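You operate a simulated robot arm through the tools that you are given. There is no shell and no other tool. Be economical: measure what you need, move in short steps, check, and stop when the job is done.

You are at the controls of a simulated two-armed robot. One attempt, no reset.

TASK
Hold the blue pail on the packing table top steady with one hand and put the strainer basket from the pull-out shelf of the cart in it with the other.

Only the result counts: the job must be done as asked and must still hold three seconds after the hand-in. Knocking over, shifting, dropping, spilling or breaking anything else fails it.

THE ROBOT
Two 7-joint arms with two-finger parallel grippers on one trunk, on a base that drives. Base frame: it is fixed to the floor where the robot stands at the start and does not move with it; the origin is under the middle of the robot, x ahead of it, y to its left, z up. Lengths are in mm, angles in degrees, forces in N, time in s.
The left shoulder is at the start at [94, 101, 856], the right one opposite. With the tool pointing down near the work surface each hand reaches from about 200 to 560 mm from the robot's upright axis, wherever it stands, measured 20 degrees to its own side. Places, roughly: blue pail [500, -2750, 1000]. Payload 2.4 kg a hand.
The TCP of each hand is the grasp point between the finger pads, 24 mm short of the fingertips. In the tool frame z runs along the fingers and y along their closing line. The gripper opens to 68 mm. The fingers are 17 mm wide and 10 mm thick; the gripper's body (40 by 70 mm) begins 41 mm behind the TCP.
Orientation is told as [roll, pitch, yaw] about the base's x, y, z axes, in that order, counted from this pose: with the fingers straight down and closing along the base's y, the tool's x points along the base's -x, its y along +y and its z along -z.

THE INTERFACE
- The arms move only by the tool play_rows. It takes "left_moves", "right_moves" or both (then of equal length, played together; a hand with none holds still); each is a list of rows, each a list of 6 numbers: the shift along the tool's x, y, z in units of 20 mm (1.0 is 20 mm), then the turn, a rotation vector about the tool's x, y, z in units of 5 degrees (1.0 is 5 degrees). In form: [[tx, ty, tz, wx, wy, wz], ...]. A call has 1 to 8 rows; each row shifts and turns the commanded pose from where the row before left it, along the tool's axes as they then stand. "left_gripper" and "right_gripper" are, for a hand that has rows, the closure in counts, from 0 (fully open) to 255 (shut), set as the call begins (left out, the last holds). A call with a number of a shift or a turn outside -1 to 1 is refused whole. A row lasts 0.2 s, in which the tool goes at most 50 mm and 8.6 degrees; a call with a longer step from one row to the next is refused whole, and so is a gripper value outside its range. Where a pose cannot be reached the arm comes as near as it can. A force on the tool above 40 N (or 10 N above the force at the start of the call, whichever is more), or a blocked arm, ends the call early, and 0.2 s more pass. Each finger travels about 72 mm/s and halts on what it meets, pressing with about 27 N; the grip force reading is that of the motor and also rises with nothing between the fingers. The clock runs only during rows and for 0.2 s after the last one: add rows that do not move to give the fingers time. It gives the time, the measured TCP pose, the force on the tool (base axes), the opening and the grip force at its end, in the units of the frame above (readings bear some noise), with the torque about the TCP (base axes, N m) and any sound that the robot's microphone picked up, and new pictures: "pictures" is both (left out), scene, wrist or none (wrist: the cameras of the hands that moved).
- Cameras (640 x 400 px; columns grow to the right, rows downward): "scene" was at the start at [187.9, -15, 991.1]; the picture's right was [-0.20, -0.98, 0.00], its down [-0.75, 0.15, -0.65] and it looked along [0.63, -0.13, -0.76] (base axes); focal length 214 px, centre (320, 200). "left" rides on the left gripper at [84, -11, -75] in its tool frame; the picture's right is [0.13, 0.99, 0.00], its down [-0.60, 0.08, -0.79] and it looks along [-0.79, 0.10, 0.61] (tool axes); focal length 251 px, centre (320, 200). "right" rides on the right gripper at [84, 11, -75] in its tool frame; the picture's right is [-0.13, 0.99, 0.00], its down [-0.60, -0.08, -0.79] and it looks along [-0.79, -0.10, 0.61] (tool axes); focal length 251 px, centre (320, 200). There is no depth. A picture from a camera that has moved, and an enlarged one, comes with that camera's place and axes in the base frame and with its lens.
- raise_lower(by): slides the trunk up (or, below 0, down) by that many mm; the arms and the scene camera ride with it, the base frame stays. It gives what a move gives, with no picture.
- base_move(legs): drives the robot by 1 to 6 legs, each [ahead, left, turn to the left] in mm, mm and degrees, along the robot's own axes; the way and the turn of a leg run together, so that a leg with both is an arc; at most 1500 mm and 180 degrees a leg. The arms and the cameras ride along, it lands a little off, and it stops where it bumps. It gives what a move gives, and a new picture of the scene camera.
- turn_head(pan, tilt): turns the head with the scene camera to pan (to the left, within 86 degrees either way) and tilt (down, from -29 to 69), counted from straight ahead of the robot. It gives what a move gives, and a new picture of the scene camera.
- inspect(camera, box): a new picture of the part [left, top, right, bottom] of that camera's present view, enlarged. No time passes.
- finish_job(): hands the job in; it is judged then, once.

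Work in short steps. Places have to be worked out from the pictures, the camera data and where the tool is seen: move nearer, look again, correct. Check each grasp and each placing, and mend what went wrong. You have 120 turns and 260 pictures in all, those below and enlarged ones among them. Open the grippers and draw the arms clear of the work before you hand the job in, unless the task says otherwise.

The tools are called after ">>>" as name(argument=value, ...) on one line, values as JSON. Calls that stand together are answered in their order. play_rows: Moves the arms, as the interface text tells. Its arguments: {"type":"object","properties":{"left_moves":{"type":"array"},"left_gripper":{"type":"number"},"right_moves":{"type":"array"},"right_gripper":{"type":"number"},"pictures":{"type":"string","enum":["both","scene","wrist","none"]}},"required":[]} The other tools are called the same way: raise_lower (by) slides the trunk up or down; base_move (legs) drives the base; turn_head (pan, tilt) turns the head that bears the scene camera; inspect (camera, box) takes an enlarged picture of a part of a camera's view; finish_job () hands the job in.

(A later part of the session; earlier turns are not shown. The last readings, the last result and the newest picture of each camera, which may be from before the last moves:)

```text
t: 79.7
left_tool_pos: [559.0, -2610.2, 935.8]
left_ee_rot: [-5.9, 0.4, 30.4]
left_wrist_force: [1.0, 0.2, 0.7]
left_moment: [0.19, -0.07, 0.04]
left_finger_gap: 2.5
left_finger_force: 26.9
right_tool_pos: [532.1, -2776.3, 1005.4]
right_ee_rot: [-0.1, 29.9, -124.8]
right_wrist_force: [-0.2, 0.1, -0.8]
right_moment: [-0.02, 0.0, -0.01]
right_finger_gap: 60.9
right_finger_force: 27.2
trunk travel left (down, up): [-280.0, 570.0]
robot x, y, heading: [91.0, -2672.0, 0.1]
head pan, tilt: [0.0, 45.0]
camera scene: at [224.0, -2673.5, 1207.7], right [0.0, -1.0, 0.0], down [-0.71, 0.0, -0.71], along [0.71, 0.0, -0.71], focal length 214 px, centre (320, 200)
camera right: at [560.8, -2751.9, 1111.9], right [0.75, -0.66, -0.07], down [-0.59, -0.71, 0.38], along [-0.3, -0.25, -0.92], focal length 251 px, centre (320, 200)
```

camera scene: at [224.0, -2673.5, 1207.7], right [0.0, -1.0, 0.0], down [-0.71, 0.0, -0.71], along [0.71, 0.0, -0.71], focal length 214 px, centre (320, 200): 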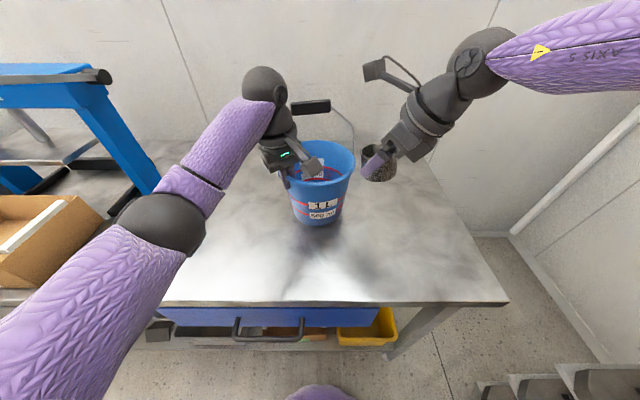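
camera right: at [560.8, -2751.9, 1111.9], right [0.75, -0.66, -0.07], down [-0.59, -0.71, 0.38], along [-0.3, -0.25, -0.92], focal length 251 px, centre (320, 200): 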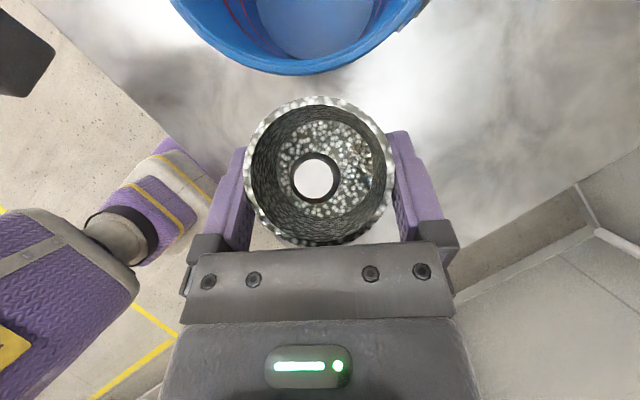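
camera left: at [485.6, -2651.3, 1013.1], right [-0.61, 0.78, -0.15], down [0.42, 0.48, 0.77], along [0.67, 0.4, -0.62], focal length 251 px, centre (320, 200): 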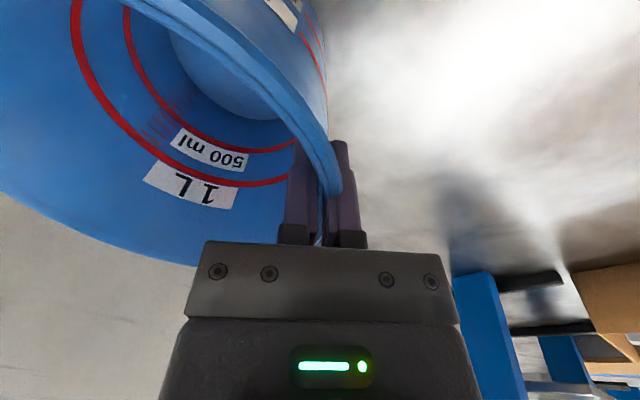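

The pail is ahead along the tool direction, with its centre about [601,-2673]. I advance two thirds of the way at this height, with the basket bottom about 14 mm above the rim, and look.

>>> play_rows(right_moves=[[0.895, -0.02, 0.4, 0, 0, 0], [0.895, -0.02, 0.5, 0, 0, 0], [0.895, -0.02, 0.517, 0, 0, 0], [0.895, -0.02, 0.517, 0, 0, 0]], pictures="both")

>>> inspect(camera="scene", box=[240, 60, 432, 240])

```text
t: 80.7
left_tool_pos: [559.6, -2609.3, 936.1]
left_ee_rot: [-5.9, 0.3, 30.5]
left_wrist_force: [0.4, 0.1, 0.6]
left_moment: [0.12, -0.11, 0.01]
left_finger_gap: 2.6
left_finger_force: 26.5
right_tool_pos: [557.3, -2730.2, 1006.6]
right_ee_rot: [0.0, 30.0, -124.9]
right_wrist_force: [0.1, -0.9, -0.9]
right_moment: [0.02, 0.0, 0.03]
right_finger_gap: 61.1
right_finger_force: 27.3
right hand out of reach, approached as far as the arm can: row 3, 4
trunk travel left (down, up): [-280.0, 570.0]
robot x, y, heading: [87.6, -2676.1, 0.2]
head pan, tilt: [0.0, 45.0]
camera scene: at [224.0, -2673.5, 1207.7], right [0.0, -1.0, 0.0], down [-0.71, 0.0, -0.71], along [0.71, 0.0, -0.71], focal length 214 px, centre (320, 200)
camera right: at [586.9, -2705.4, 1112.3], right [0.75, -0.66, -0.07], down [-0.59, -0.71, 0.38], along [-0.3, -0.25, -0.92], focal length 251 px, centre (320, 200)
```

scene: 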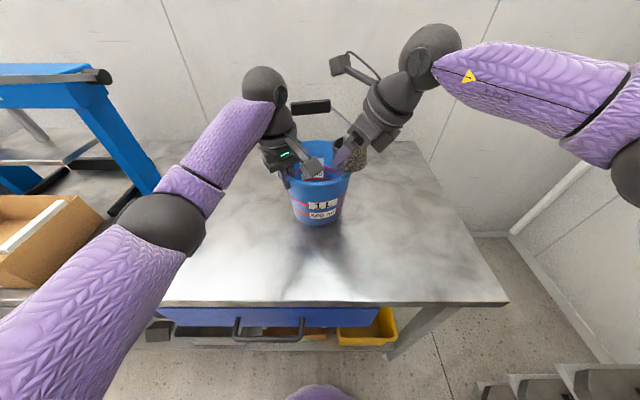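
right: 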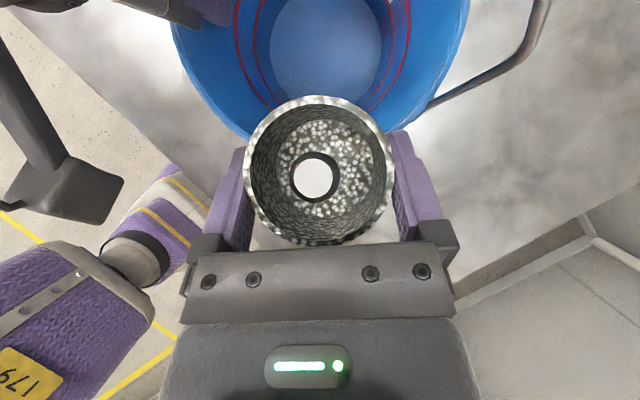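

```text
2.22 times, centred on (336, 150) of scene
camera zoom: at [224.0, -2673.5, 1207.7], right [0.0, -1.0, 0.0], down [-0.71, 0.0, -0.71], along [0.71, 0.0, -0.71], focal length 477 px, centre (284, 311)
```

zoom: 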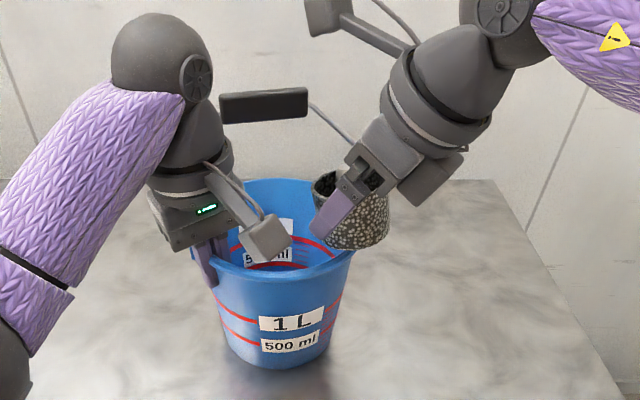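

The right arm is short by about 25 mm at this yaw; the wrist seems to be the limit. I ease yaw back to 40° and tilt to 35°, which should free some reach.

>>> play_rows(right_moves=[[0, 0, 0, -0.5, 0, 0.866], [0, 0, 0, -0.5, 0, 0.866], [0, 0, 0, -0.5, 0, 0.866], [0, 0, 0, 0, 1, 0]], pictures="none")

>>> inspect(camera="scene", box=[240, 60, 432, 240])

```text
t: 81.7
left_tool_pos: [559.0, -2610.4, 936.1]
left_ee_rot: [-5.9, 0.2, 30.3]
left_wrist_force: [0.3, -0.6, 0.4]
left_moment: [0.05, 0.03, -0.04]
left_finger_gap: 2.9
left_finger_force: 26.8
right_tool_pos: [558.3, -2728.9, 1006.6]
right_ee_rot: [0.1, 35.0, -139.9]
right_wrist_force: [-0.3, -0.1, -0.9]
right_moment: [0.0, -0.01, -0.01]
right_finger_gap: 60.8
right_finger_force: 26.8
trunk travel left (down, up): [-280.0, 570.0]
robot x, y, heading: [89.3, -2671.2, 0.3]
head pan, tilt: [0.0, 45.0]
```

```text
2.22 times, centred on (336, 150) of scene
camera zoom: at [223.9, -2673.5, 1207.8], right [0.0, -1.0, 0.0], down [-0.71, 0.0, -0.71], along [0.71, 0.0, -0.71], focal length 477 px, centre (284, 311)
```

zoom: 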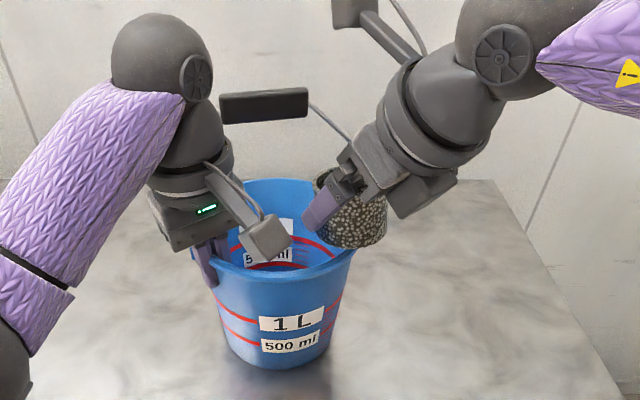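

Position held and the new orientation is reached. I advance to about [592,-2688] over the pail.

>>> play_rows(right_moves=[[0.715, -0.16, 0.5, 0, 0, 0], [0.715, -0.16, 0.5, 0, 0, 0], [0.715, -0.16, 0.5, 0, 0, 0]], pictures="wrist")

>>> inspect(camera="scene", box=[240, 60, 432, 240])

```text
t: 82.5
left_tool_pos: [559.3, -2609.3, 937.0]
left_ee_rot: [-5.9, 0.3, 30.4]
left_wrist_force: [0.3, -0.3, 0.1]
left_moment: [0.07, -0.06, 0.0]
left_finger_gap: 2.5
left_finger_force: 26.3
right_tool_pos: [567.5, -2717.8, 1005.6]
right_ee_rot: [0.0, 35.0, -139.8]
right_wrist_force: [0.4, 0.2, -1.4]
right_moment: [0.0, -0.01, 0.01]
right_finger_gap: 61.2
right_finger_force: 27.4
right hand out of reach, approached as far as the arm can: row 1, 2, 3
trunk travel left (down, up): [-280.0, 570.0]
robot x, y, heading: [87.0, -2673.2, 0.2]
head pan, tilt: [0.0, 45.0]
camera right: at [593.1, -2708.8, 1115.2], right [0.56, -0.83, -0.07], down [-0.78, -0.55, 0.3], along [-0.29, -0.11, -0.95], focal length 251 px, centre (320, 200)
```

right: 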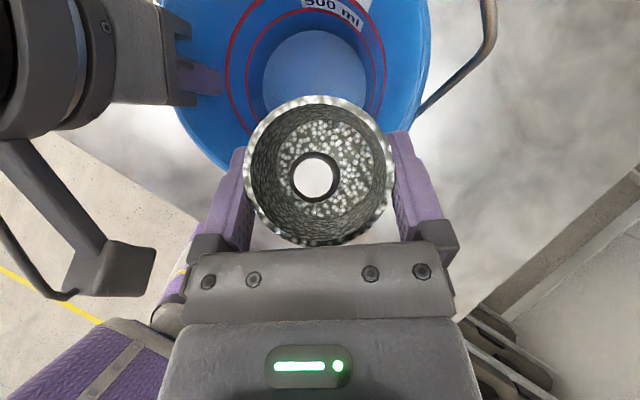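

```text
2.22 times, centred on (336, 150) of scene
camera zoom: at [224.0, -2673.5, 1207.7], right [0.0, -1.0, 0.0], down [-0.71, 0.0, -0.71], along [0.71, 0.0, -0.71], focal length 477 px, centre (284, 311)
```

zoom: 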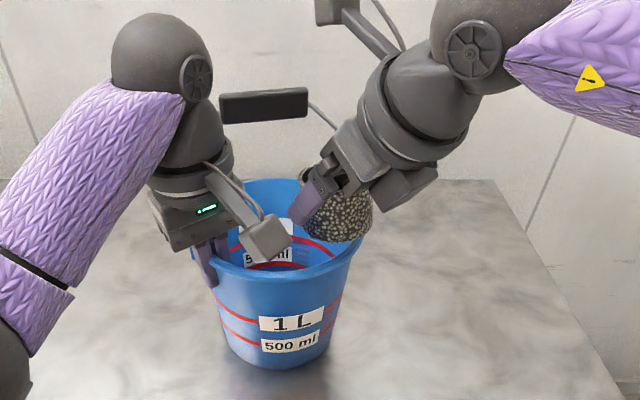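

The limit persists: the right wrist is above shoulder height and close to the body midline. I'll regrip with a better stance. I release the pail, raise the trunk 100 mm (lifting both hands straight up), then move the robot a bit closer.

>>> play_rows(left_moves=[[0, 0, 0, 0, 0, 0], [0, 0, 0, 0, 0, 0], [0, 0, 0, 0, 0, 0]], left_gripper=110, pictures="none")

>>> raise_lower(by=100)

>>> play_rows(left_moves=[[0.87, 0.5, 0, 0, 0, 0], [0.87, 0.5, 0, 0, 0, 0]], right_moves=[[-0.5, 0, -0.35, 0, 0, 0], [-0.5, 0, -0.35, 0, 0, 0]], pictures="scene")

```text
t: 83.3
left_tool_pos: [557.3, -2609.7, 935.3]
left_ee_rot: [-5.9, 0.3, 30.4]
left_wrist_force: [0.3, -0.5, 0.9]
left_moment: [0.03, 0.02, -0.01]
left_finger_gap: 38.6
left_finger_force: 0.0
right_tool_pos: [567.2, -2719.0, 1006.0]
right_ee_rot: [0.1, 35.1, -139.8]
right_wrist_force: [0.5, 0.6, -0.9]
right_moment: [0.02, -0.01, 0.01]
right_finger_gap: 61.1
right_finger_force: 27.1
trunk travel left (down, up): [-280.0, 570.0]
robot x, y, heading: [89.8, -2672.5, 0.3]
head pan, tilt: [0.0, 45.0]
```

```text
t: 84.7
left_tool_pos: [558.4, -2610.6, 1035.8]
left_ee_rot: [-5.8, 0.3, 30.5]
left_wrist_force: [-0.5, 0.5, 0.1]
left_moment: [0.01, -0.02, 0.01]
left_finger_gap: 38.7
left_finger_force: 0.2
right_tool_pos: [557.5, -2719.7, 1127.0]
right_ee_rot: [2.0, 37.1, -138.6]
right_wrist_force: [0.1, -0.1, -1.4]
right_moment: [0.01, -0.01, -0.01]
right_finger_gap: 60.8
right_finger_force: 27.3
trunk travel left (down, up): [-380.0, 470.0]
robot x, y, heading: [86.2, -2673.4, 0.1]
head pan, tilt: [0.0, 45.0]
```

```text
t: 85.3
left_tool_pos: [517.8, -2611.9, 1033.9]
left_ee_rot: [-5.9, 0.3, 30.4]
left_wrist_force: [0.2, 0.0, -0.3]
left_moment: [-0.01, 0.03, -0.01]
left_finger_gap: 38.5
left_finger_force: 0.1
right_tool_pos: [537.4, -2735.2, 1125.5]
right_ee_rot: [2.0, 37.1, -138.6]
right_wrist_force: [0.2, -0.4, 0.5]
right_moment: [-0.02, 0.03, 0.02]
right_finger_gap: 60.9
right_finger_force: 27.4
trunk travel left (down, up): [-380.0, 470.0]
robot x, y, heading: [91.3, -2672.7, 0.0]
head pan, tilt: [0.0, 45.0]
camera scene: at [205.3, -2673.4, 1308.8], right [0.0, -1.0, 0.0], down [-0.71, 0.0, -0.71], along [0.71, 0.0, -0.71], focal length 214 px, centre (320, 200)
```

scene: 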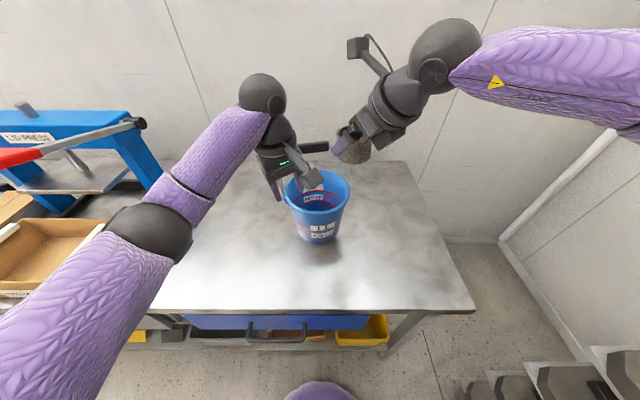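

Both hands are clear of the pail. I shift the base 35 mm forward and 40 mm left to give the right arm a better angle.

>>> base_move(legs=[[35, 40, 0]])

>>> inspect(camera="scene", box=[256, 120, 384, 260])

```text
t: 86.2
left_tool_pos: [553.7, -2569.3, 1033.7]
left_ee_rot: [-5.9, 0.3, 30.4]
left_wrist_force: [-0.7, 0.0, -0.2]
left_moment: [-0.02, 0.0, 0.0]
left_finger_gap: 38.9
left_finger_force: 0.1
right_tool_pos: [574.1, -2694.5, 1124.9]
right_ee_rot: [2.0, 37.1, -138.6]
right_wrist_force: [0.6, 0.4, -0.9]
right_moment: [-0.02, 0.0, -0.01]
right_finger_gap: 60.9
right_finger_force: 27.4
trunk travel left (down, up): [-380.0, 470.0]
robot x, y, heading: [125.8, -2635.6, 0.1]
head pan, tilt: [0.0, 45.0]
camera scene: at [240.8, -2632.6, 1308.7], right [0.0, -1.0, 0.0], down [-0.71, 0.0, -0.71], along [0.71, 0.0, -0.71], focal length 214 px, centre (320, 200)
```

scene: 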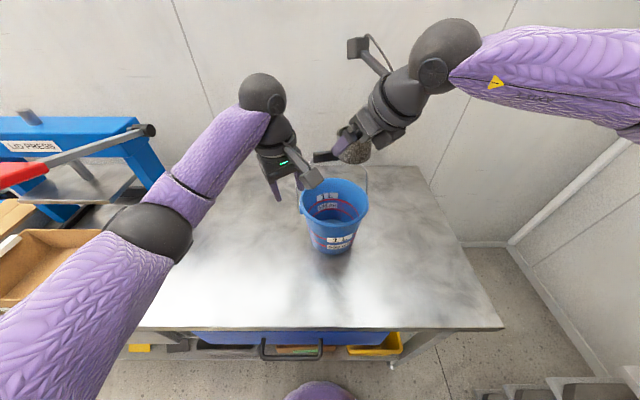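

```text
2.86 times, centred on (320, 190) of scene
camera zoom: at [240.8, -2632.6, 1308.7], right [0.0, -1.0, 0.0], down [-0.71, 0.0, -0.71], along [0.71, 0.0, -0.71], focal length 613 px, centre (320, 229)
```

zoom: 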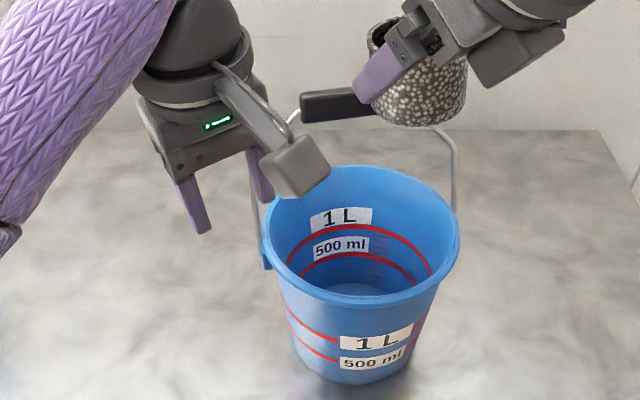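

Pail now centred about [592,-2668] and upright. I move the left hand over the rim point [551,-2598], lower to z≈975 and check in the wrist view.

>>> play_rows(left_moves=[[0.4, -0.6, 0, 0, 0, 0], [0.4, -0.6, 0, 0, 0, 0], [0, 0, 1, 0, 0, 0], [0, 0, 1, 0, 0, 0], [0, 0, 0.5, 0, 0, 0]], pictures="both")

```text
t: 87.4
left_tool_pos: [553.6, -2602.6, 985.0]
left_ee_rot: [-5.9, 0.2, 30.4]
left_wrist_force: [0.3, 0.4, 0.0]
left_moment: [0.01, 0.01, -0.05]
left_finger_gap: 38.9
left_finger_force: 0.1
right_tool_pos: [572.3, -2694.3, 1124.6]
right_ee_rot: [2.1, 37.1, -138.6]
right_wrist_force: [-0.1, 0.7, -1.6]
right_moment: [-0.02, 0.04, 0.02]
right_finger_gap: 60.8
right_finger_force: 27.3
trunk travel left (down, up): [-380.0, 470.0]
robot x, y, heading: [122.4, -2631.7, 0.2]
head pan, tilt: [0.0, 45.0]
camera scene: at [240.3, -2633.2, 1308.8], right [0.0, -1.0, 0.0], down [-0.71, 0.0, -0.71], along [0.71, 0.0, -0.71], focal length 214 px, centre (320, 200)
camera left: at [483.0, -2648.3, 1063.6], right [-0.61, 0.78, -0.1], down [0.44, 0.45, 0.78], along [0.66, 0.43, -0.62], focal length 251 px, centre (320, 200)
```

scene: 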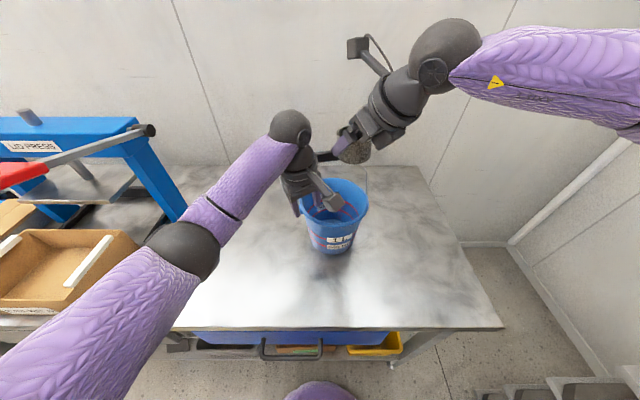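
left: 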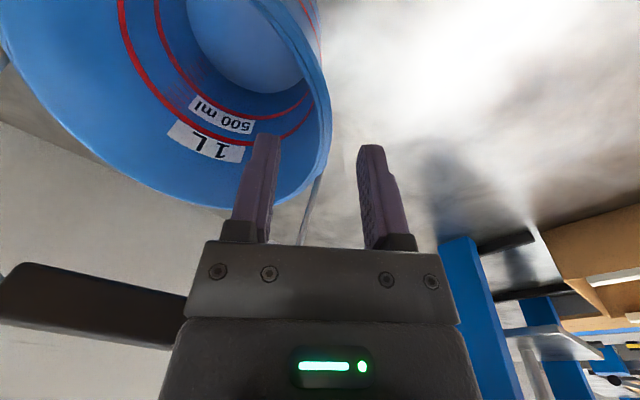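

Good alignment. I lower 50 mm along the tool and check rim centring.

>>> play_rows(left_moves=[[0, 0.1, 0.9, 0, 0, 0], [0, 0, 0.8, 0, 0, 0], [0, 0, 0.8, 0, 0, 0]], pictures="wrist")

```text
t: 88.2
left_tool_pos: [555.2, -2605.2, 935.9]
left_ee_rot: [-5.9, 0.3, 30.4]
left_wrist_force: [-0.6, 0.9, -0.5]
left_moment: [0.0, -0.01, -0.03]
left_finger_gap: 38.8
left_finger_force: 0.1
right_tool_pos: [571.8, -2694.8, 1124.1]
right_ee_rot: [2.1, 37.1, -138.6]
right_wrist_force: [0.9, 0.6, -1.8]
right_moment: [0.02, -0.01, -0.01]
right_finger_gap: 61.1
right_finger_force: 27.4
trunk travel left (down, up): [-380.0, 470.0]
robot x, y, heading: [121.1, -2629.9, 0.2]
head pan, tilt: [0.0, 45.0]
camera left: at [484.5, -2650.1, 1013.7], right [-0.61, 0.79, -0.1], down [0.44, 0.45, 0.78], along [0.66, 0.43, -0.62], focal length 251 px, centre (320, 200)
```

left: 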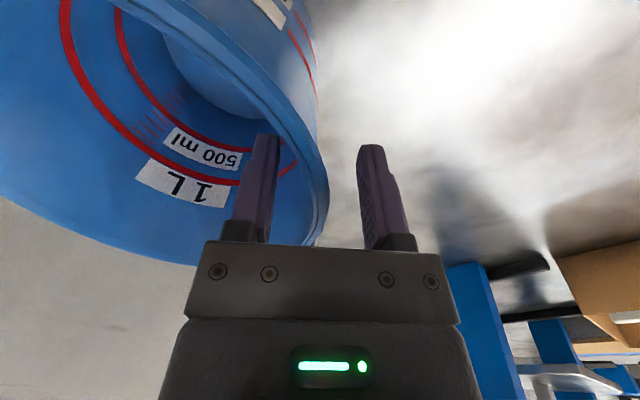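

The rim should sit about 6 mm further outward between the fingers, so I shift the hand 6 mm inward and close.

>>> play_rows(left_moves=[[0, -0.3, 0, 0, 0, 0], [0, 0, 0, 0, 0, 0]], pictures="none")

>>> play_rows(left_moves=[[0, 0, 0, 0, 0, 0], [0, 0, 0, 0, 0, 0], [0, 0, 0, 0, 0, 0], [0, 0, 0, 0, 0, 0]], left_gripper=255, pictures="both")

>>> inspect(camera="scene", box=[256, 120, 384, 260])

```text
t: 88.8
left_tool_pos: [557.6, -2611.6, 937.0]
left_ee_rot: [-6.0, 0.3, 30.4]
left_wrist_force: [0.0, -0.6, 0.0]
left_moment: [0.0, -0.01, -0.01]
left_finger_gap: 38.8
left_finger_force: 0.0
right_tool_pos: [572.5, -2694.6, 1123.8]
right_ee_rot: [2.1, 37.1, -138.5]
right_wrist_force: [-0.3, -0.2, -0.8]
right_moment: [0.0, -0.01, -0.01]
right_finger_gap: 60.8
right_finger_force: 26.8
trunk travel left (down, up): [-380.0, 470.0]
robot x, y, heading: [122.5, -2632.1, 0.3]
head pan, tilt: [0.0, 45.0]
```

```text
t: 89.8
left_tool_pos: [557.7, -2611.1, 937.1]
left_ee_rot: [-5.9, 0.3, 30.5]
left_wrist_force: [0.1, 0.1, -0.1]
left_moment: [0.08, 0.08, 0.0]
left_finger_gap: 3.0
left_finger_force: 26.1
right_tool_pos: [572.3, -2695.3, 1125.5]
right_ee_rot: [2.2, 37.1, -138.6]
right_wrist_force: [0.3, -0.1, -0.9]
right_moment: [0.01, 0.0, 0.07]
right_finger_gap: 61.2
right_finger_force: 27.1
trunk travel left (down, up): [-380.0, 470.0]
robot x, y, heading: [122.7, -2633.5, 0.3]
head pan, tilt: [0.0, 45.0]
camera scene: at [240.4, -2633.2, 1308.8], right [0.0, -1.0, 0.0], down [-0.71, 0.0, -0.71], along [0.71, 0.0, -0.71], focal length 214 px, centre (320, 200)
camera left: at [487.7, -2655.7, 1014.3], right [-0.61, 0.78, -0.1], down [0.44, 0.45, 0.78], along [0.66, 0.43, -0.62], focal length 251 px, centre (320, 200)
```

scene: 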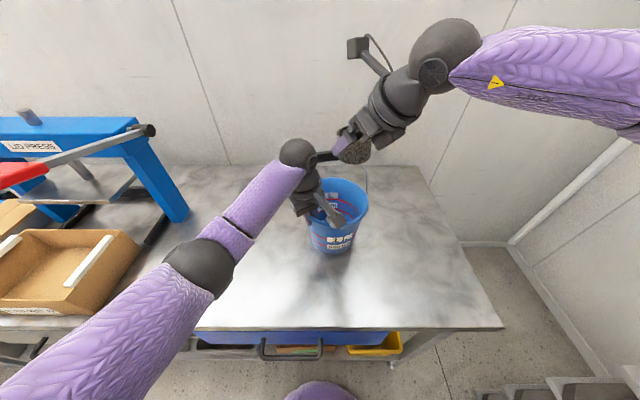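
left: 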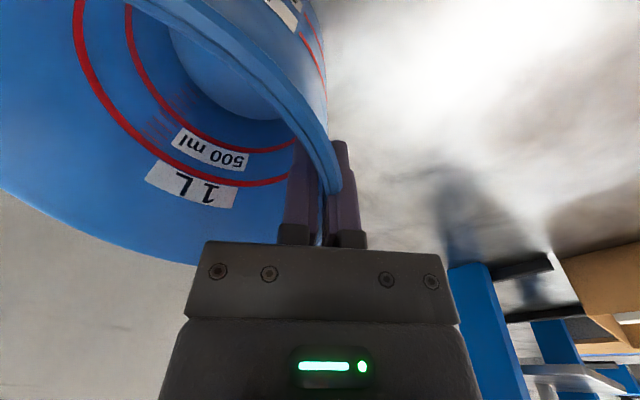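

```text
2.86 times, centred on (320, 190) of scene
camera zoom: at [240.4, -2633.2, 1308.8], right [0.0, -1.0, 0.0], down [-0.71, 0.0, -0.71], along [0.71, 0.0, -0.71], focal length 613 px, centre (320, 229)
```

zoom: 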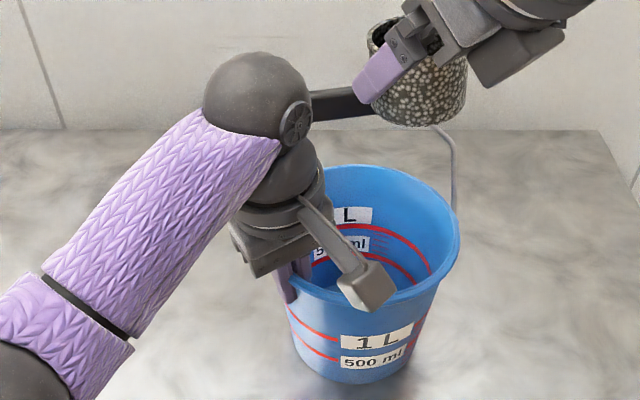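

The pail is firmly held with near-zero load. Now I set the right hand to tilt 28° and yaw 45°, which gives the best clearance for rim and bail, and check reach before descending.

>>> play_rows(right_moves=[[0, 0, 0, 0, -0.9, 0], [0, 0, 0, 0, -0.9, 0], [0, 0, 0, 0.38, 0, -0.7]], pictures="wrist")

```text
t: 90.6
left_tool_pos: [558.5, -2611.0, 937.5]
left_ee_rot: [-5.8, 0.3, 30.4]
left_wrist_force: [-0.3, -0.5, -0.3]
left_moment: [0.12, 0.09, 0.01]
left_finger_gap: 2.6
left_finger_force: 27.1
right_tool_pos: [572.1, -2694.5, 1125.1]
right_ee_rot: [1.8, 28.0, -135.0]
right_wrist_force: [0.5, 0.2, -1.4]
right_moment: [0.0, -0.03, 0.03]
right_finger_gap: 60.8
right_finger_force: 27.5
trunk travel left (down, up): [-380.0, 470.0]
robot x, y, heading: [123.5, -2633.4, 0.2]
head pan, tilt: [0.0, 45.0]
camera right: at [605.9, -2672.1, 1230.9], right [0.61, -0.79, -0.03], down [-0.71, -0.57, 0.41], along [-0.35, -0.23, -0.91], focal length 251 px, centre (320, 200)
```

right: 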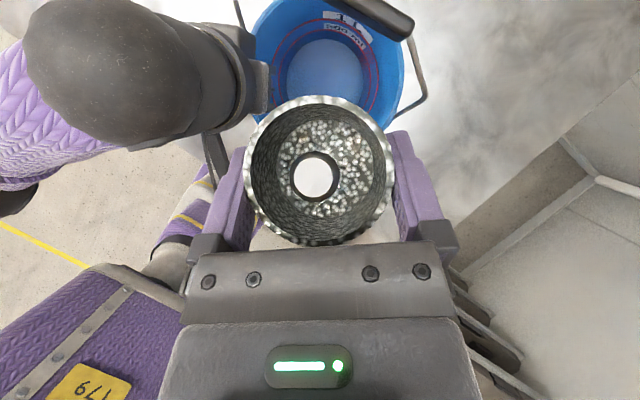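

The floor disc of the pail projects to centre (601,-2666), and the bail bar front is near x≈650. I descend over the pail to about [588,-2680,1010].

>>> play_rows(right_moves=[[-0.29, 0.01, 0.93, 0, 0, 0], [-0.29, 0.01, 0.93, 0, 0, 0], [-0.29, 0.01, 0.93, 0, 0, 0], [-0.29, 0.01, 0.93, 0, 0, 0], [-0.29, 0.01, 0.93, 0, 0, 0], [-0.29, 0.01, 0.93, 0, 0, 0]], pictures="both")

>>> inspect(camera="scene", box=[256, 90, 448, 260])

```text
t: 92.0
left_tool_pos: [558.9, -2609.9, 936.7]
left_ee_rot: [-6.0, 0.3, 30.3]
left_wrist_force: [1.3, -0.8, 0.0]
left_moment: [0.12, 0.08, 0.0]
left_finger_gap: 2.6
left_finger_force: 27.0
right_tool_pos: [572.9, -2701.3, 1016.0]
right_ee_rot: [1.8, 28.1, -135.0]
right_wrist_force: [0.2, -0.5, -1.7]
right_moment: [0.02, 0.01, -0.05]
right_finger_gap: 60.6
right_finger_force: 26.8
right hand out of reach, approached as far as the arm can: row 3, 4, 5, 6
trunk travel left (down, up): [-380.0, 470.0]
robot x, y, heading: [123.4, -2632.1, -0.2]
head pan, tilt: [0.0, 45.0]
camera scene: at [240.5, -2633.2, 1308.8], right [0.0, -1.0, 0.0], down [-0.71, 0.0, -0.71], along [0.71, 0.0, -0.71], focal length 214 px, centre (320, 200)
camera right: at [606.1, -2679.6, 1121.3], right [0.61, -0.79, -0.03], down [-0.71, -0.57, 0.41], along [-0.35, -0.23, -0.91], focal length 251 px, centre (320, 200)
```

scene: 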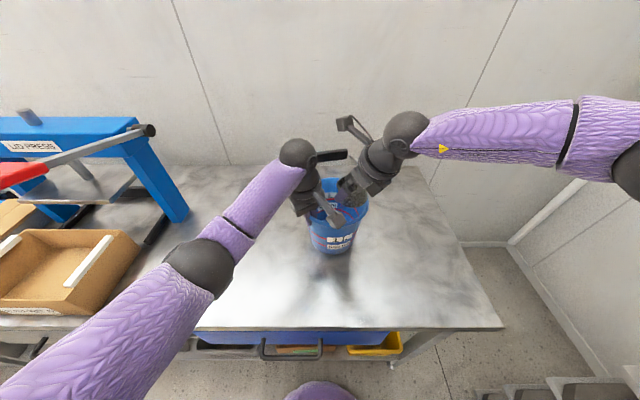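
right: 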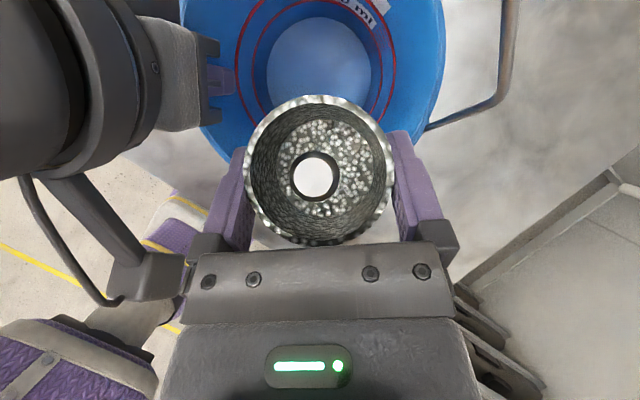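

```text
2.35 times, centred on (352, 175) of scene
camera zoom: at [240.5, -2633.2, 1308.8], right [0.0, -1.0, 0.0], down [-0.71, 0.0, -0.71], along [0.71, 0.0, -0.71], focal length 505 px, centre (245, 259)
```

zoom: 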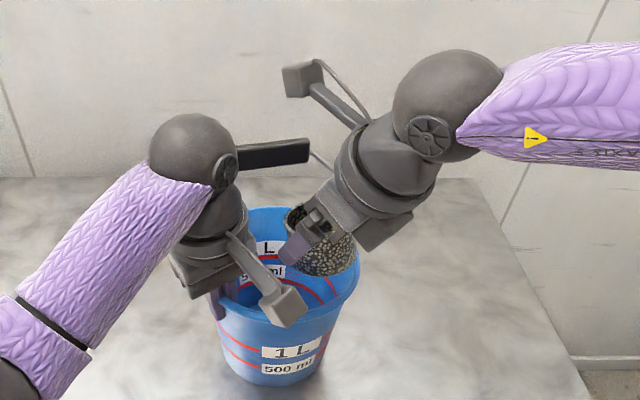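

The right arm keeps hitting a limit when it descends. Better: raise the left hand relative to the right, nudge the base so the right hand sits exactly over the pail, then lower both together with the trunk. The left then straddles the rim and grips, and only after that does the right release. I open the left hand and lift it 128 mm.

>>> play_rows(left_moves=[[0, 0, 0, 0, 0, 0], [0, 0, 0, 0, 0, 0], [0, 0, 0, 0, 0, 0]], left_gripper=100, pictures="none")

>>> play_rows(left_moves=[[0, 0, -1, 0, 0, 0], [0, 0, -1, 0, 0, 0], [0, 0, -1, 0, 0, 0], [0, 0, -1, 0, 0, 0], [0, 0, -1, 0, 0, 0], [0, 0, -1, 0, 0, 0], [0, 0, -0.4, 0, 0, 0]], right_moves=[[0, 0, 0, 0, 0, 0], [0, 0, 0, 0, 0, 0], [0, 0, 0, 0, 0, 0], [0, 0, 0, 0, 0, 0], [0, 0, 0, 0, 0, 0], [-0.2, 0, -0.1, 0, 0, 0], [-0.2, 0, -0.1, 0, 0, 0]], pictures="none")

>>> inspect(camera="right", box=[0, 0, 640, 400])

```text
t: 92.8
left_tool_pos: [557.3, -2611.4, 937.8]
left_ee_rot: [-5.9, 0.3, 30.4]
left_wrist_force: [-0.2, 0.5, -0.3]
left_moment: [0.0, -0.01, 0.03]
left_finger_gap: 41.3
left_finger_force: 0.0
right_tool_pos: [572.4, -2701.3, 1016.1]
right_ee_rot: [1.7, 28.2, -135.0]
right_wrist_force: [-0.1, 0.1, -0.8]
right_moment: [-0.01, 0.03, 0.05]
right_finger_gap: 61.5
right_finger_force: 27.5
trunk travel left (down, up): [-380.0, 470.0]
robot x, y, heading: [123.3, -2634.2, -0.1]
head pan, tilt: [0.0, 45.0]
```

```text
t: 94.4
left_tool_pos: [552.6, -2600.2, 1064.5]
left_ee_rot: [-5.9, 0.3, 30.5]
left_wrist_force: [-0.8, -0.4, -0.1]
left_moment: [0.01, -0.01, 0.01]
left_finger_gap: 41.4
left_finger_force: 0.0
right_tool_pos: [566.8, -2708.0, 1015.7]
right_ee_rot: [1.8, 28.1, -135.0]
right_wrist_force: [-0.6, 0.3, -1.1]
right_moment: [0.0, 0.01, 0.0]
right_finger_gap: 61.0
right_finger_force: 26.3
trunk travel left (down, up): [-380.0, 470.0]
robot x, y, heading: [122.7, -2634.8, -0.0]
head pan, tilt: [0.0, 45.0]
```

```text
1.00 times, centred on (320, 200) of right (not enlarged: the box is as wide or as high as the picture)
camera zoom: at [599.7, -2685.9, 1121.3], right [0.61, -0.79, -0.03], down [-0.71, -0.57, 0.41], along [-0.35, -0.23, -0.91], focal length 251 px, centre (320, 200)
```

zoom: 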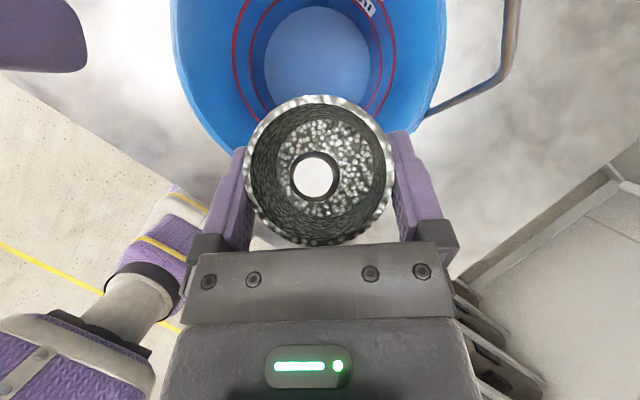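

Pail centre about (605,-2663). I nudge the base 21 mm forward and 28 mm left to bring the basket over it.

>>> base_move(legs=[[21, 28, 0]])

```text
t: 95.3
left_tool_pos: [574.0, -2569.6, 1064.4]
left_ee_rot: [-5.9, 0.3, 30.5]
left_wrist_force: [-1.1, -0.3, 0.5]
left_moment: [0.06, -0.02, 0.0]
left_finger_gap: 41.4
left_finger_force: 0.0
right_tool_pos: [587.6, -2679.5, 1015.7]
right_ee_rot: [1.9, 28.0, -135.0]
right_wrist_force: [1.0, -0.1, -0.5]
right_moment: [-0.01, -0.03, 0.03]
right_finger_gap: 61.0
right_finger_force: 26.5
trunk travel left (down, up): [-380.0, 470.0]
robot x, y, heading: [149.3, -2606.1, -0.1]
head pan, tilt: [0.0, 45.0]
camera scene: at [261.8, -2604.2, 1308.7], right [0.0, -1.0, 0.0], down [-0.71, 0.0, -0.71], along [0.71, 0.0, -0.71], focal length 214 px, centre (320, 200)
```

scene: 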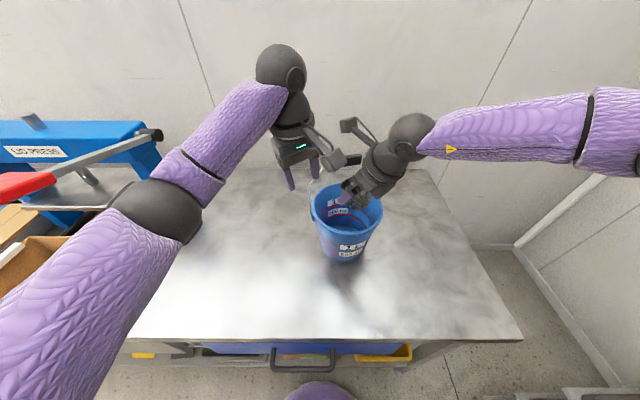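

The basket is above the pail opening. I bring the left hand back over its pinch point, keeping it 48 mm higher than the right.

>>> play_rows(left_moves=[[0.88, -0.7, 0, 0, 0, 0], [0.88, -0.7, 0, 0, 0, 0]], pictures="wrist")

>>> inspect(camera="scene", box=[256, 90, 448, 270])

>>> inspect(camera="right", box=[0, 0, 640, 400])

```text
t: 95.9
left_tool_pos: [556.9, -2614.1, 1068.1]
left_ee_rot: [-6.0, 0.3, 30.4]
left_wrist_force: [0.0, 0.1, -0.2]
left_moment: [0.0, -0.03, 0.01]
left_finger_gap: 41.2
left_finger_force: 0.0
right_tool_pos: [587.0, -2680.8, 1014.8]
right_ee_rot: [1.8, 28.2, -135.1]
right_wrist_force: [-0.1, -0.2, -0.6]
right_moment: [-0.01, 0.02, 0.02]
right_finger_gap: 61.3
right_finger_force: 27.2
trunk travel left (down, up): [-380.0, 470.0]
robot x, y, heading: [145.8, -2607.1, -0.0]
head pan, tilt: [0.0, 45.0]
camera left: at [486.5, -2658.7, 1144.9], right [-0.61, 0.78, -0.1], down [0.44, 0.45, 0.78], along [0.66, 0.43, -0.62], focal length 251 px, centre (320, 200)
```

left: 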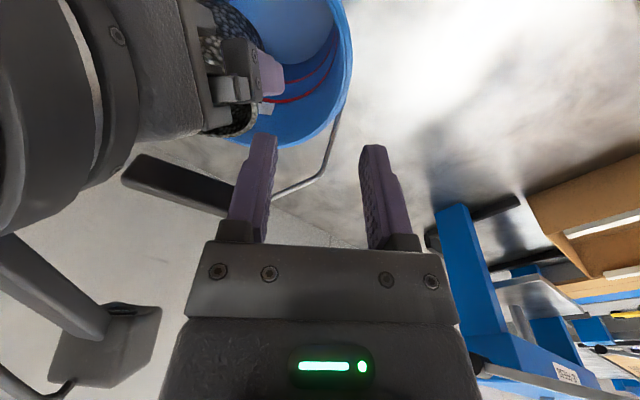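

```text
2.22 times, centred on (352, 180) of scene
camera zoom: at [261.3, -2605.0, 1308.8], right [0.0, -1.0, 0.0], down [-0.71, 0.0, -0.71], along [0.71, 0.0, -0.71], focal length 477 px, centre (249, 244)
```

zoom: 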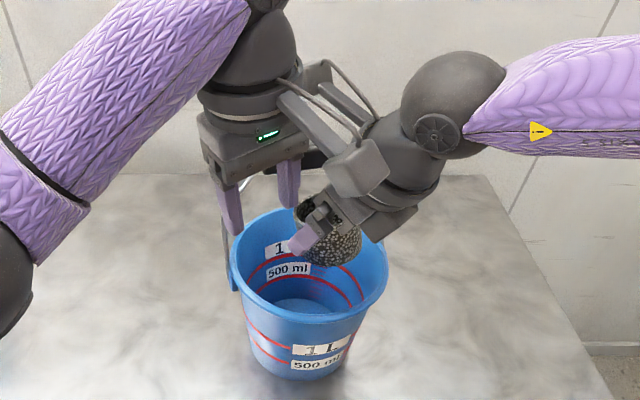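

```text
1.00 times, centred on (320, 200) of right (not enlarged: the box is as wide or as high as the picture)
camera zoom: at [620.7, -2657.6, 1121.3], right [0.61, -0.79, -0.03], down [-0.71, -0.57, 0.41], along [-0.35, -0.23, -0.91], focal length 251 px, centre (320, 200)
```

zoom: 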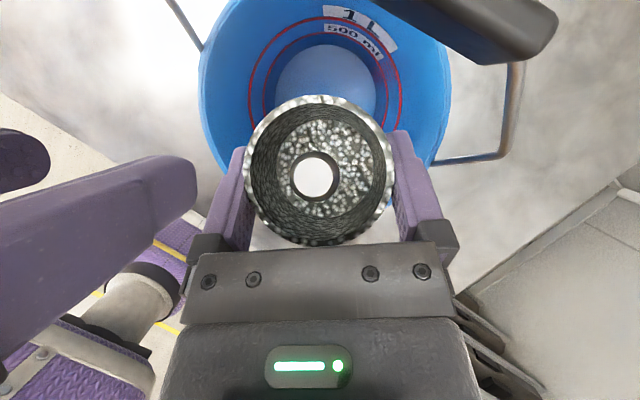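

The bail bar's front edge is at x≈647, a little tight for the right camera box. I shift the right hand 6 mm back and trim the left by a few millimetres.

>>> play_rows(left_moves=[[0, 0.17, 0.45, 0, 0, 0], [0, 0, 0, 0, 0, 0]], right_moves=[[-0.125, -0.28, -0.066, 0, 0, 0], [0, 0, 0, 0, 0, 0]], pictures="none")

>>> raise_lower(by=-45)

>>> inspect(camera="right", box=[0, 0, 640, 400])

>>> inspect(camera="scene", box=[256, 90, 448, 270])

```text
t: 96.5
left_tool_pos: [556.1, -2610.9, 1058.1]
left_ee_rot: [-5.8, 0.3, 30.4]
left_wrist_force: [-0.4, 0.1, 0.3]
left_moment: [-0.01, 0.02, 0.02]
left_finger_gap: 41.4
left_finger_force: 0.0
right_tool_pos: [582.2, -2678.1, 1015.8]
right_ee_rot: [1.8, 28.1, -135.0]
right_wrist_force: [0.1, -0.8, -1.3]
right_moment: [0.0, -0.02, -0.01]
right_finger_gap: 61.1
right_finger_force: 26.8
trunk travel left (down, up): [-380.0, 470.0]
robot x, y, heading: [141.0, -2607.9, -0.0]
head pan, tilt: [0.0, 45.0]
```

```text
t: 97.3
left_tool_pos: [556.0, -2611.3, 1013.3]
left_ee_rot: [-6.0, 0.3, 30.4]
left_wrist_force: [0.5, -0.3, 0.2]
left_moment: [-0.01, -0.03, 0.03]
left_finger_gap: 41.0
left_finger_force: 0.0
right_tool_pos: [582.1, -2678.3, 970.3]
right_ee_rot: [1.7, 28.1, -134.9]
right_wrist_force: [0.2, -0.4, -0.8]
right_moment: [0.05, -0.01, 0.0]
right_finger_gap: 61.1
right_finger_force: 27.1
trunk travel left (down, up): [-335.0, 515.0]
robot x, y, heading: [143.5, -2607.7, 0.3]
head pan, tilt: [0.0, 45.0]
```

```text
1.00 times, centred on (320, 200) of right (not enlarged: the box is as wide or as high as the picture)
camera zoom: at [614.5, -2655.3, 1076.3], right [0.61, -0.79, -0.03], down [-0.71, -0.57, 0.41], along [-0.35, -0.23, -0.91], focal length 251 px, centre (320, 200)
```

zoom: 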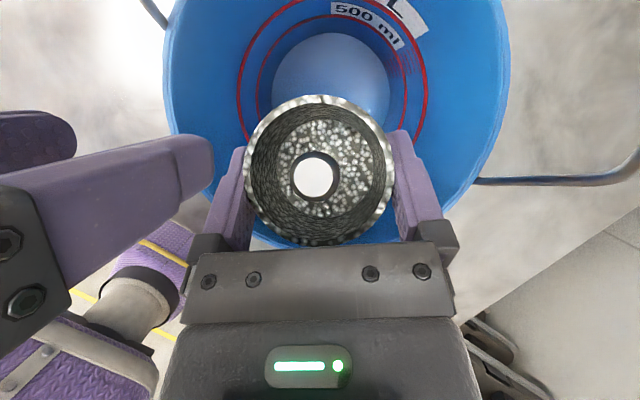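

```text
2.22 times, centred on (352, 180) of scene
camera zoom: at [268.5, -2604.8, 1263.4], right [0.0, -1.0, 0.0], down [-0.71, 0.0, -0.71], along [0.71, 0.0, -0.71], focal length 477 px, centre (249, 244)
```

zoom: 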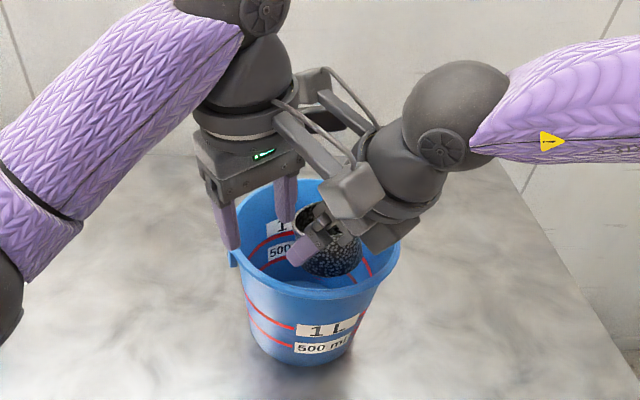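

Clean so far: the left fingers straddle the rim and the basket is entering. I lower 30 mm more and watch forces.

>>> raise_lower(by=-30)

>>> inspect(camera="scene", box=[256, 70, 448, 250])

>>> inspect(camera="right", box=[0, 0, 640, 400])

>>> inspect(camera="left", box=[0, 0, 640, 400])

```text
t: 98.1
left_tool_pos: [556.2, -2610.8, 983.6]
left_ee_rot: [-5.9, 0.3, 30.4]
left_wrist_force: [0.7, -0.6, -0.1]
left_moment: [-0.02, -0.02, -0.02]
left_finger_gap: 41.3
left_finger_force: 0.0
right_tool_pos: [582.5, -2677.2, 939.4]
right_ee_rot: [1.8, 28.1, -134.9]
right_wrist_force: [-0.5, 0.1, -1.6]
right_moment: [0.01, -0.02, 0.02]
right_finger_gap: 61.2
right_finger_force: 27.0
trunk travel left (down, up): [-305.0, 545.0]
robot x, y, heading: [142.3, -2608.8, 0.2]
head pan, tilt: [0.0, 45.0]
```

```text
2.22 times, centred on (352, 160) of scene
camera zoom: at [274.3, -2604.7, 1233.1], right [0.0, -1.0, 0.0], down [-0.71, 0.0, -0.71], along [0.71, 0.0, -0.71], focal length 477 px, centre (249, 289)
```

zoom: 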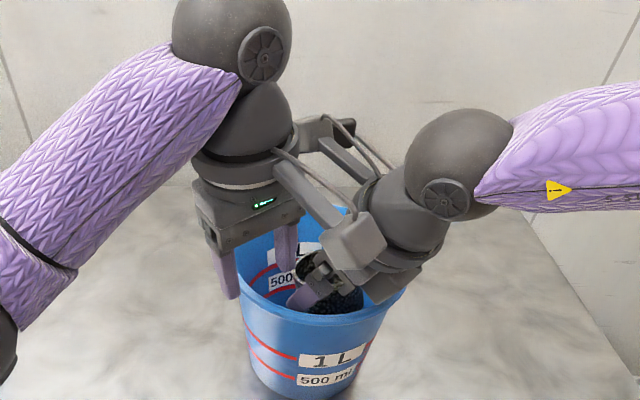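

```text
1.00 times, centred on (320, 200) of right (not enlarged: the box is as wide or as high as the picture)
camera zoom: at [614.6, -2655.3, 1046.4], right [0.61, -0.79, -0.03], down [-0.71, -0.57, 0.41], along [-0.35, -0.23, -0.91], focal length 251 px, centre (320, 200)
```

zoom: 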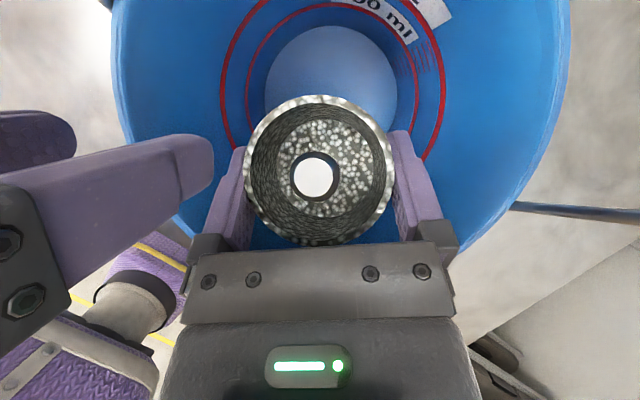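

```text
1.00 times, centred on (320, 200) of left (not enlarged: the box is as wide or as high as the picture)
camera zoom: at [485.3, -2655.7, 1060.8], right [-0.61, 0.78, -0.1], down [0.44, 0.45, 0.78], along [0.66, 0.43, -0.62], focal length 251 px, centre (320, 200)
```

zoom: 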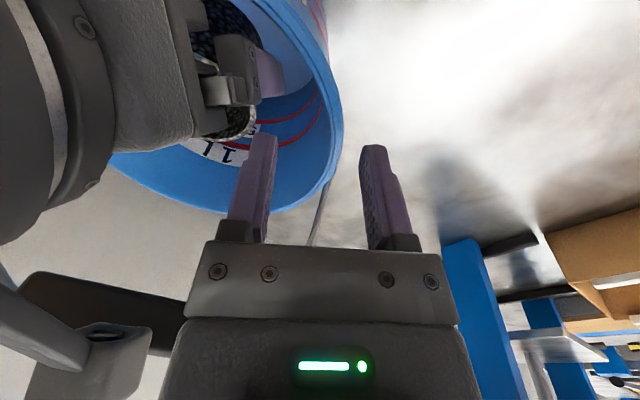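

No contact yet; the right camera box is passing in front of the bail bar. I lower 20 mm more.

>>> raise_lower(by=-20)

>>> inspect(camera="left", box=[0, 0, 640, 400])

>>> inspect(camera="scene", box=[256, 50, 448, 230])

```text
t: 98.6
left_tool_pos: [554.7, -2609.8, 970.0]
left_ee_rot: [-5.8, 0.3, 30.4]
left_wrist_force: [-0.4, 0.2, -0.1]
left_moment: [0.0, 0.01, 0.0]
left_finger_gap: 41.3
left_finger_force: 0.0
right_tool_pos: [581.9, -2677.7, 931.5]
right_ee_rot: [2.1, 28.7, -135.0]
right_wrist_force: [-2.0, -2.3, 14.3]
right_moment: [-0.4, 0.71, 0.03]
right_finger_gap: 60.8
right_finger_force: 26.9
trunk travel left (down, up): [-292.0, 557.0]
robot x, y, heading: [142.6, -2604.4, 0.1]
head pan, tilt: [0.0, 45.0]
stopped: the force on the tool passed its limit at 52 N (the readings are from after the stop); the commanded pose is now the measured one
```

```text
1.00 times, centred on (320, 200) of left (not enlarged: the box is as wide or as high as the picture)
camera zoom: at [484.9, -2656.0, 1047.5], right [-0.61, 0.78, -0.1], down [0.44, 0.45, 0.78], along [0.65, 0.43, -0.62], focal length 251 px, centre (320, 200)
```

zoom: 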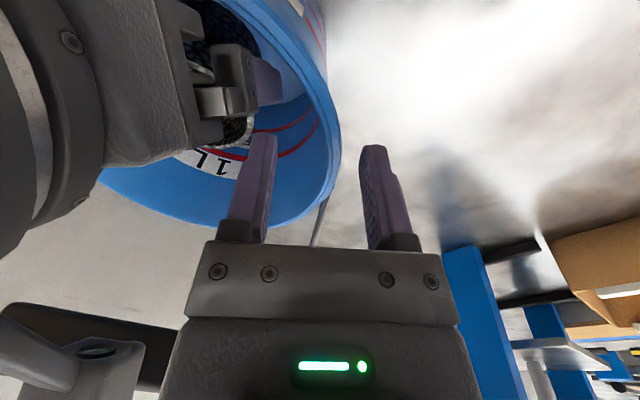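

```text
2.22 times, centred on (352, 140) of scene
camera zoom: at [275.7, -2605.0, 1220.3], right [0.0, -1.0, 0.0], down [-0.71, 0.0, -0.71], along [0.71, 0.0, -0.71], focal length 477 px, centre (249, 333)
```

zoom: 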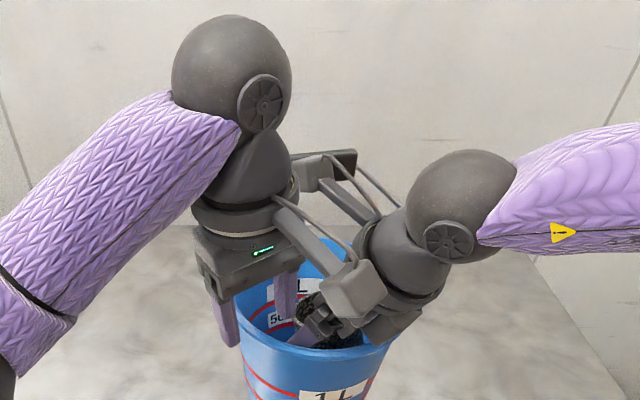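

The underside of the right gripper touched the near rim at z_t≈931, so this is as deep as the hand can go. The basket is already entirely below the rim. I lift the right hand 6 mm to relieve contact and lower the left onto its pinch height.

>>> play_rows(right_moves=[[0.14, 0, -0.265, 0, 0, 0], [0, 0, 0, 0, 0, 0], [0, 0, 0, 0, 0, 0]], left_moves=[[0, 0.08, 0.7, 0, 0, 0], [0, 0, 0.95, 0, 0, 0], [0, 0, 0, 0, 0, 0]], pictures="both")

```text
t: 99.5
left_tool_pos: [558.5, -2612.6, 938.2]
left_ee_rot: [-6.1, 0.2, 30.7]
left_wrist_force: [2.5, 3.6, 0.8]
left_moment: [0.05, -0.05, 0.14]
left_finger_gap: 39.7
left_finger_force: 0.1
right_tool_pos: [581.3, -2679.8, 932.1]
right_ee_rot: [1.9, 27.7, -135.0]
right_wrist_force: [-2.2, -3.6, -1.4]
right_moment: [-0.1, 0.01, 0.14]
right_finger_gap: 60.9
right_finger_force: 27.0
trunk travel left (down, up): [-292.0, 557.0]
robot x, y, heading: [144.8, -2605.5, 0.2]
head pan, tilt: [0.0, 45.0]
stopped in row 3 (right hand): the force on the tool passed its limit at 42 N (the readings are from after the stop); the commanded pose is now the measured one
camera scene: at [277.2, -2604.8, 1220.1], right [0.0, -1.0, 0.0], down [-0.71, 0.0, -0.71], along [0.71, 0.0, -0.71], focal length 214 px, centre (320, 200)
camera right: at [615.0, -2656.2, 1038.0], right [0.61, -0.79, -0.03], down [-0.71, -0.56, 0.42], along [-0.35, -0.23, -0.91], focal length 251 px, centre (320, 200)
camera left: at [487.7, -2657.0, 1015.6], right [-0.61, 0.78, -0.1], down [0.44, 0.45, 0.78], along [0.66, 0.43, -0.62], focal length 251 px, centre (320, 200)
```

scene: 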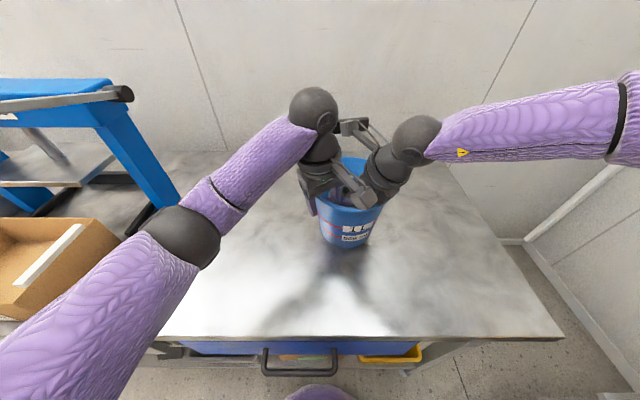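
right: 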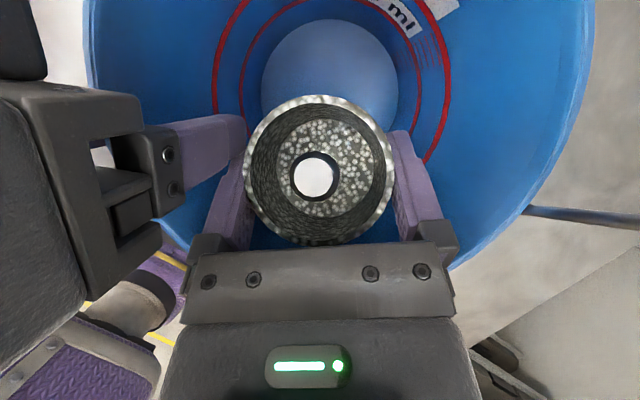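
left: 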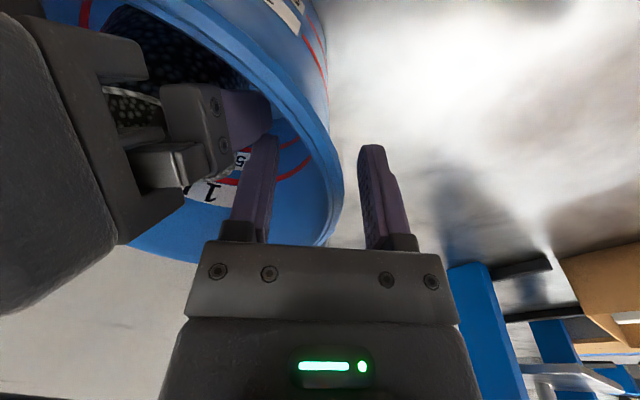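

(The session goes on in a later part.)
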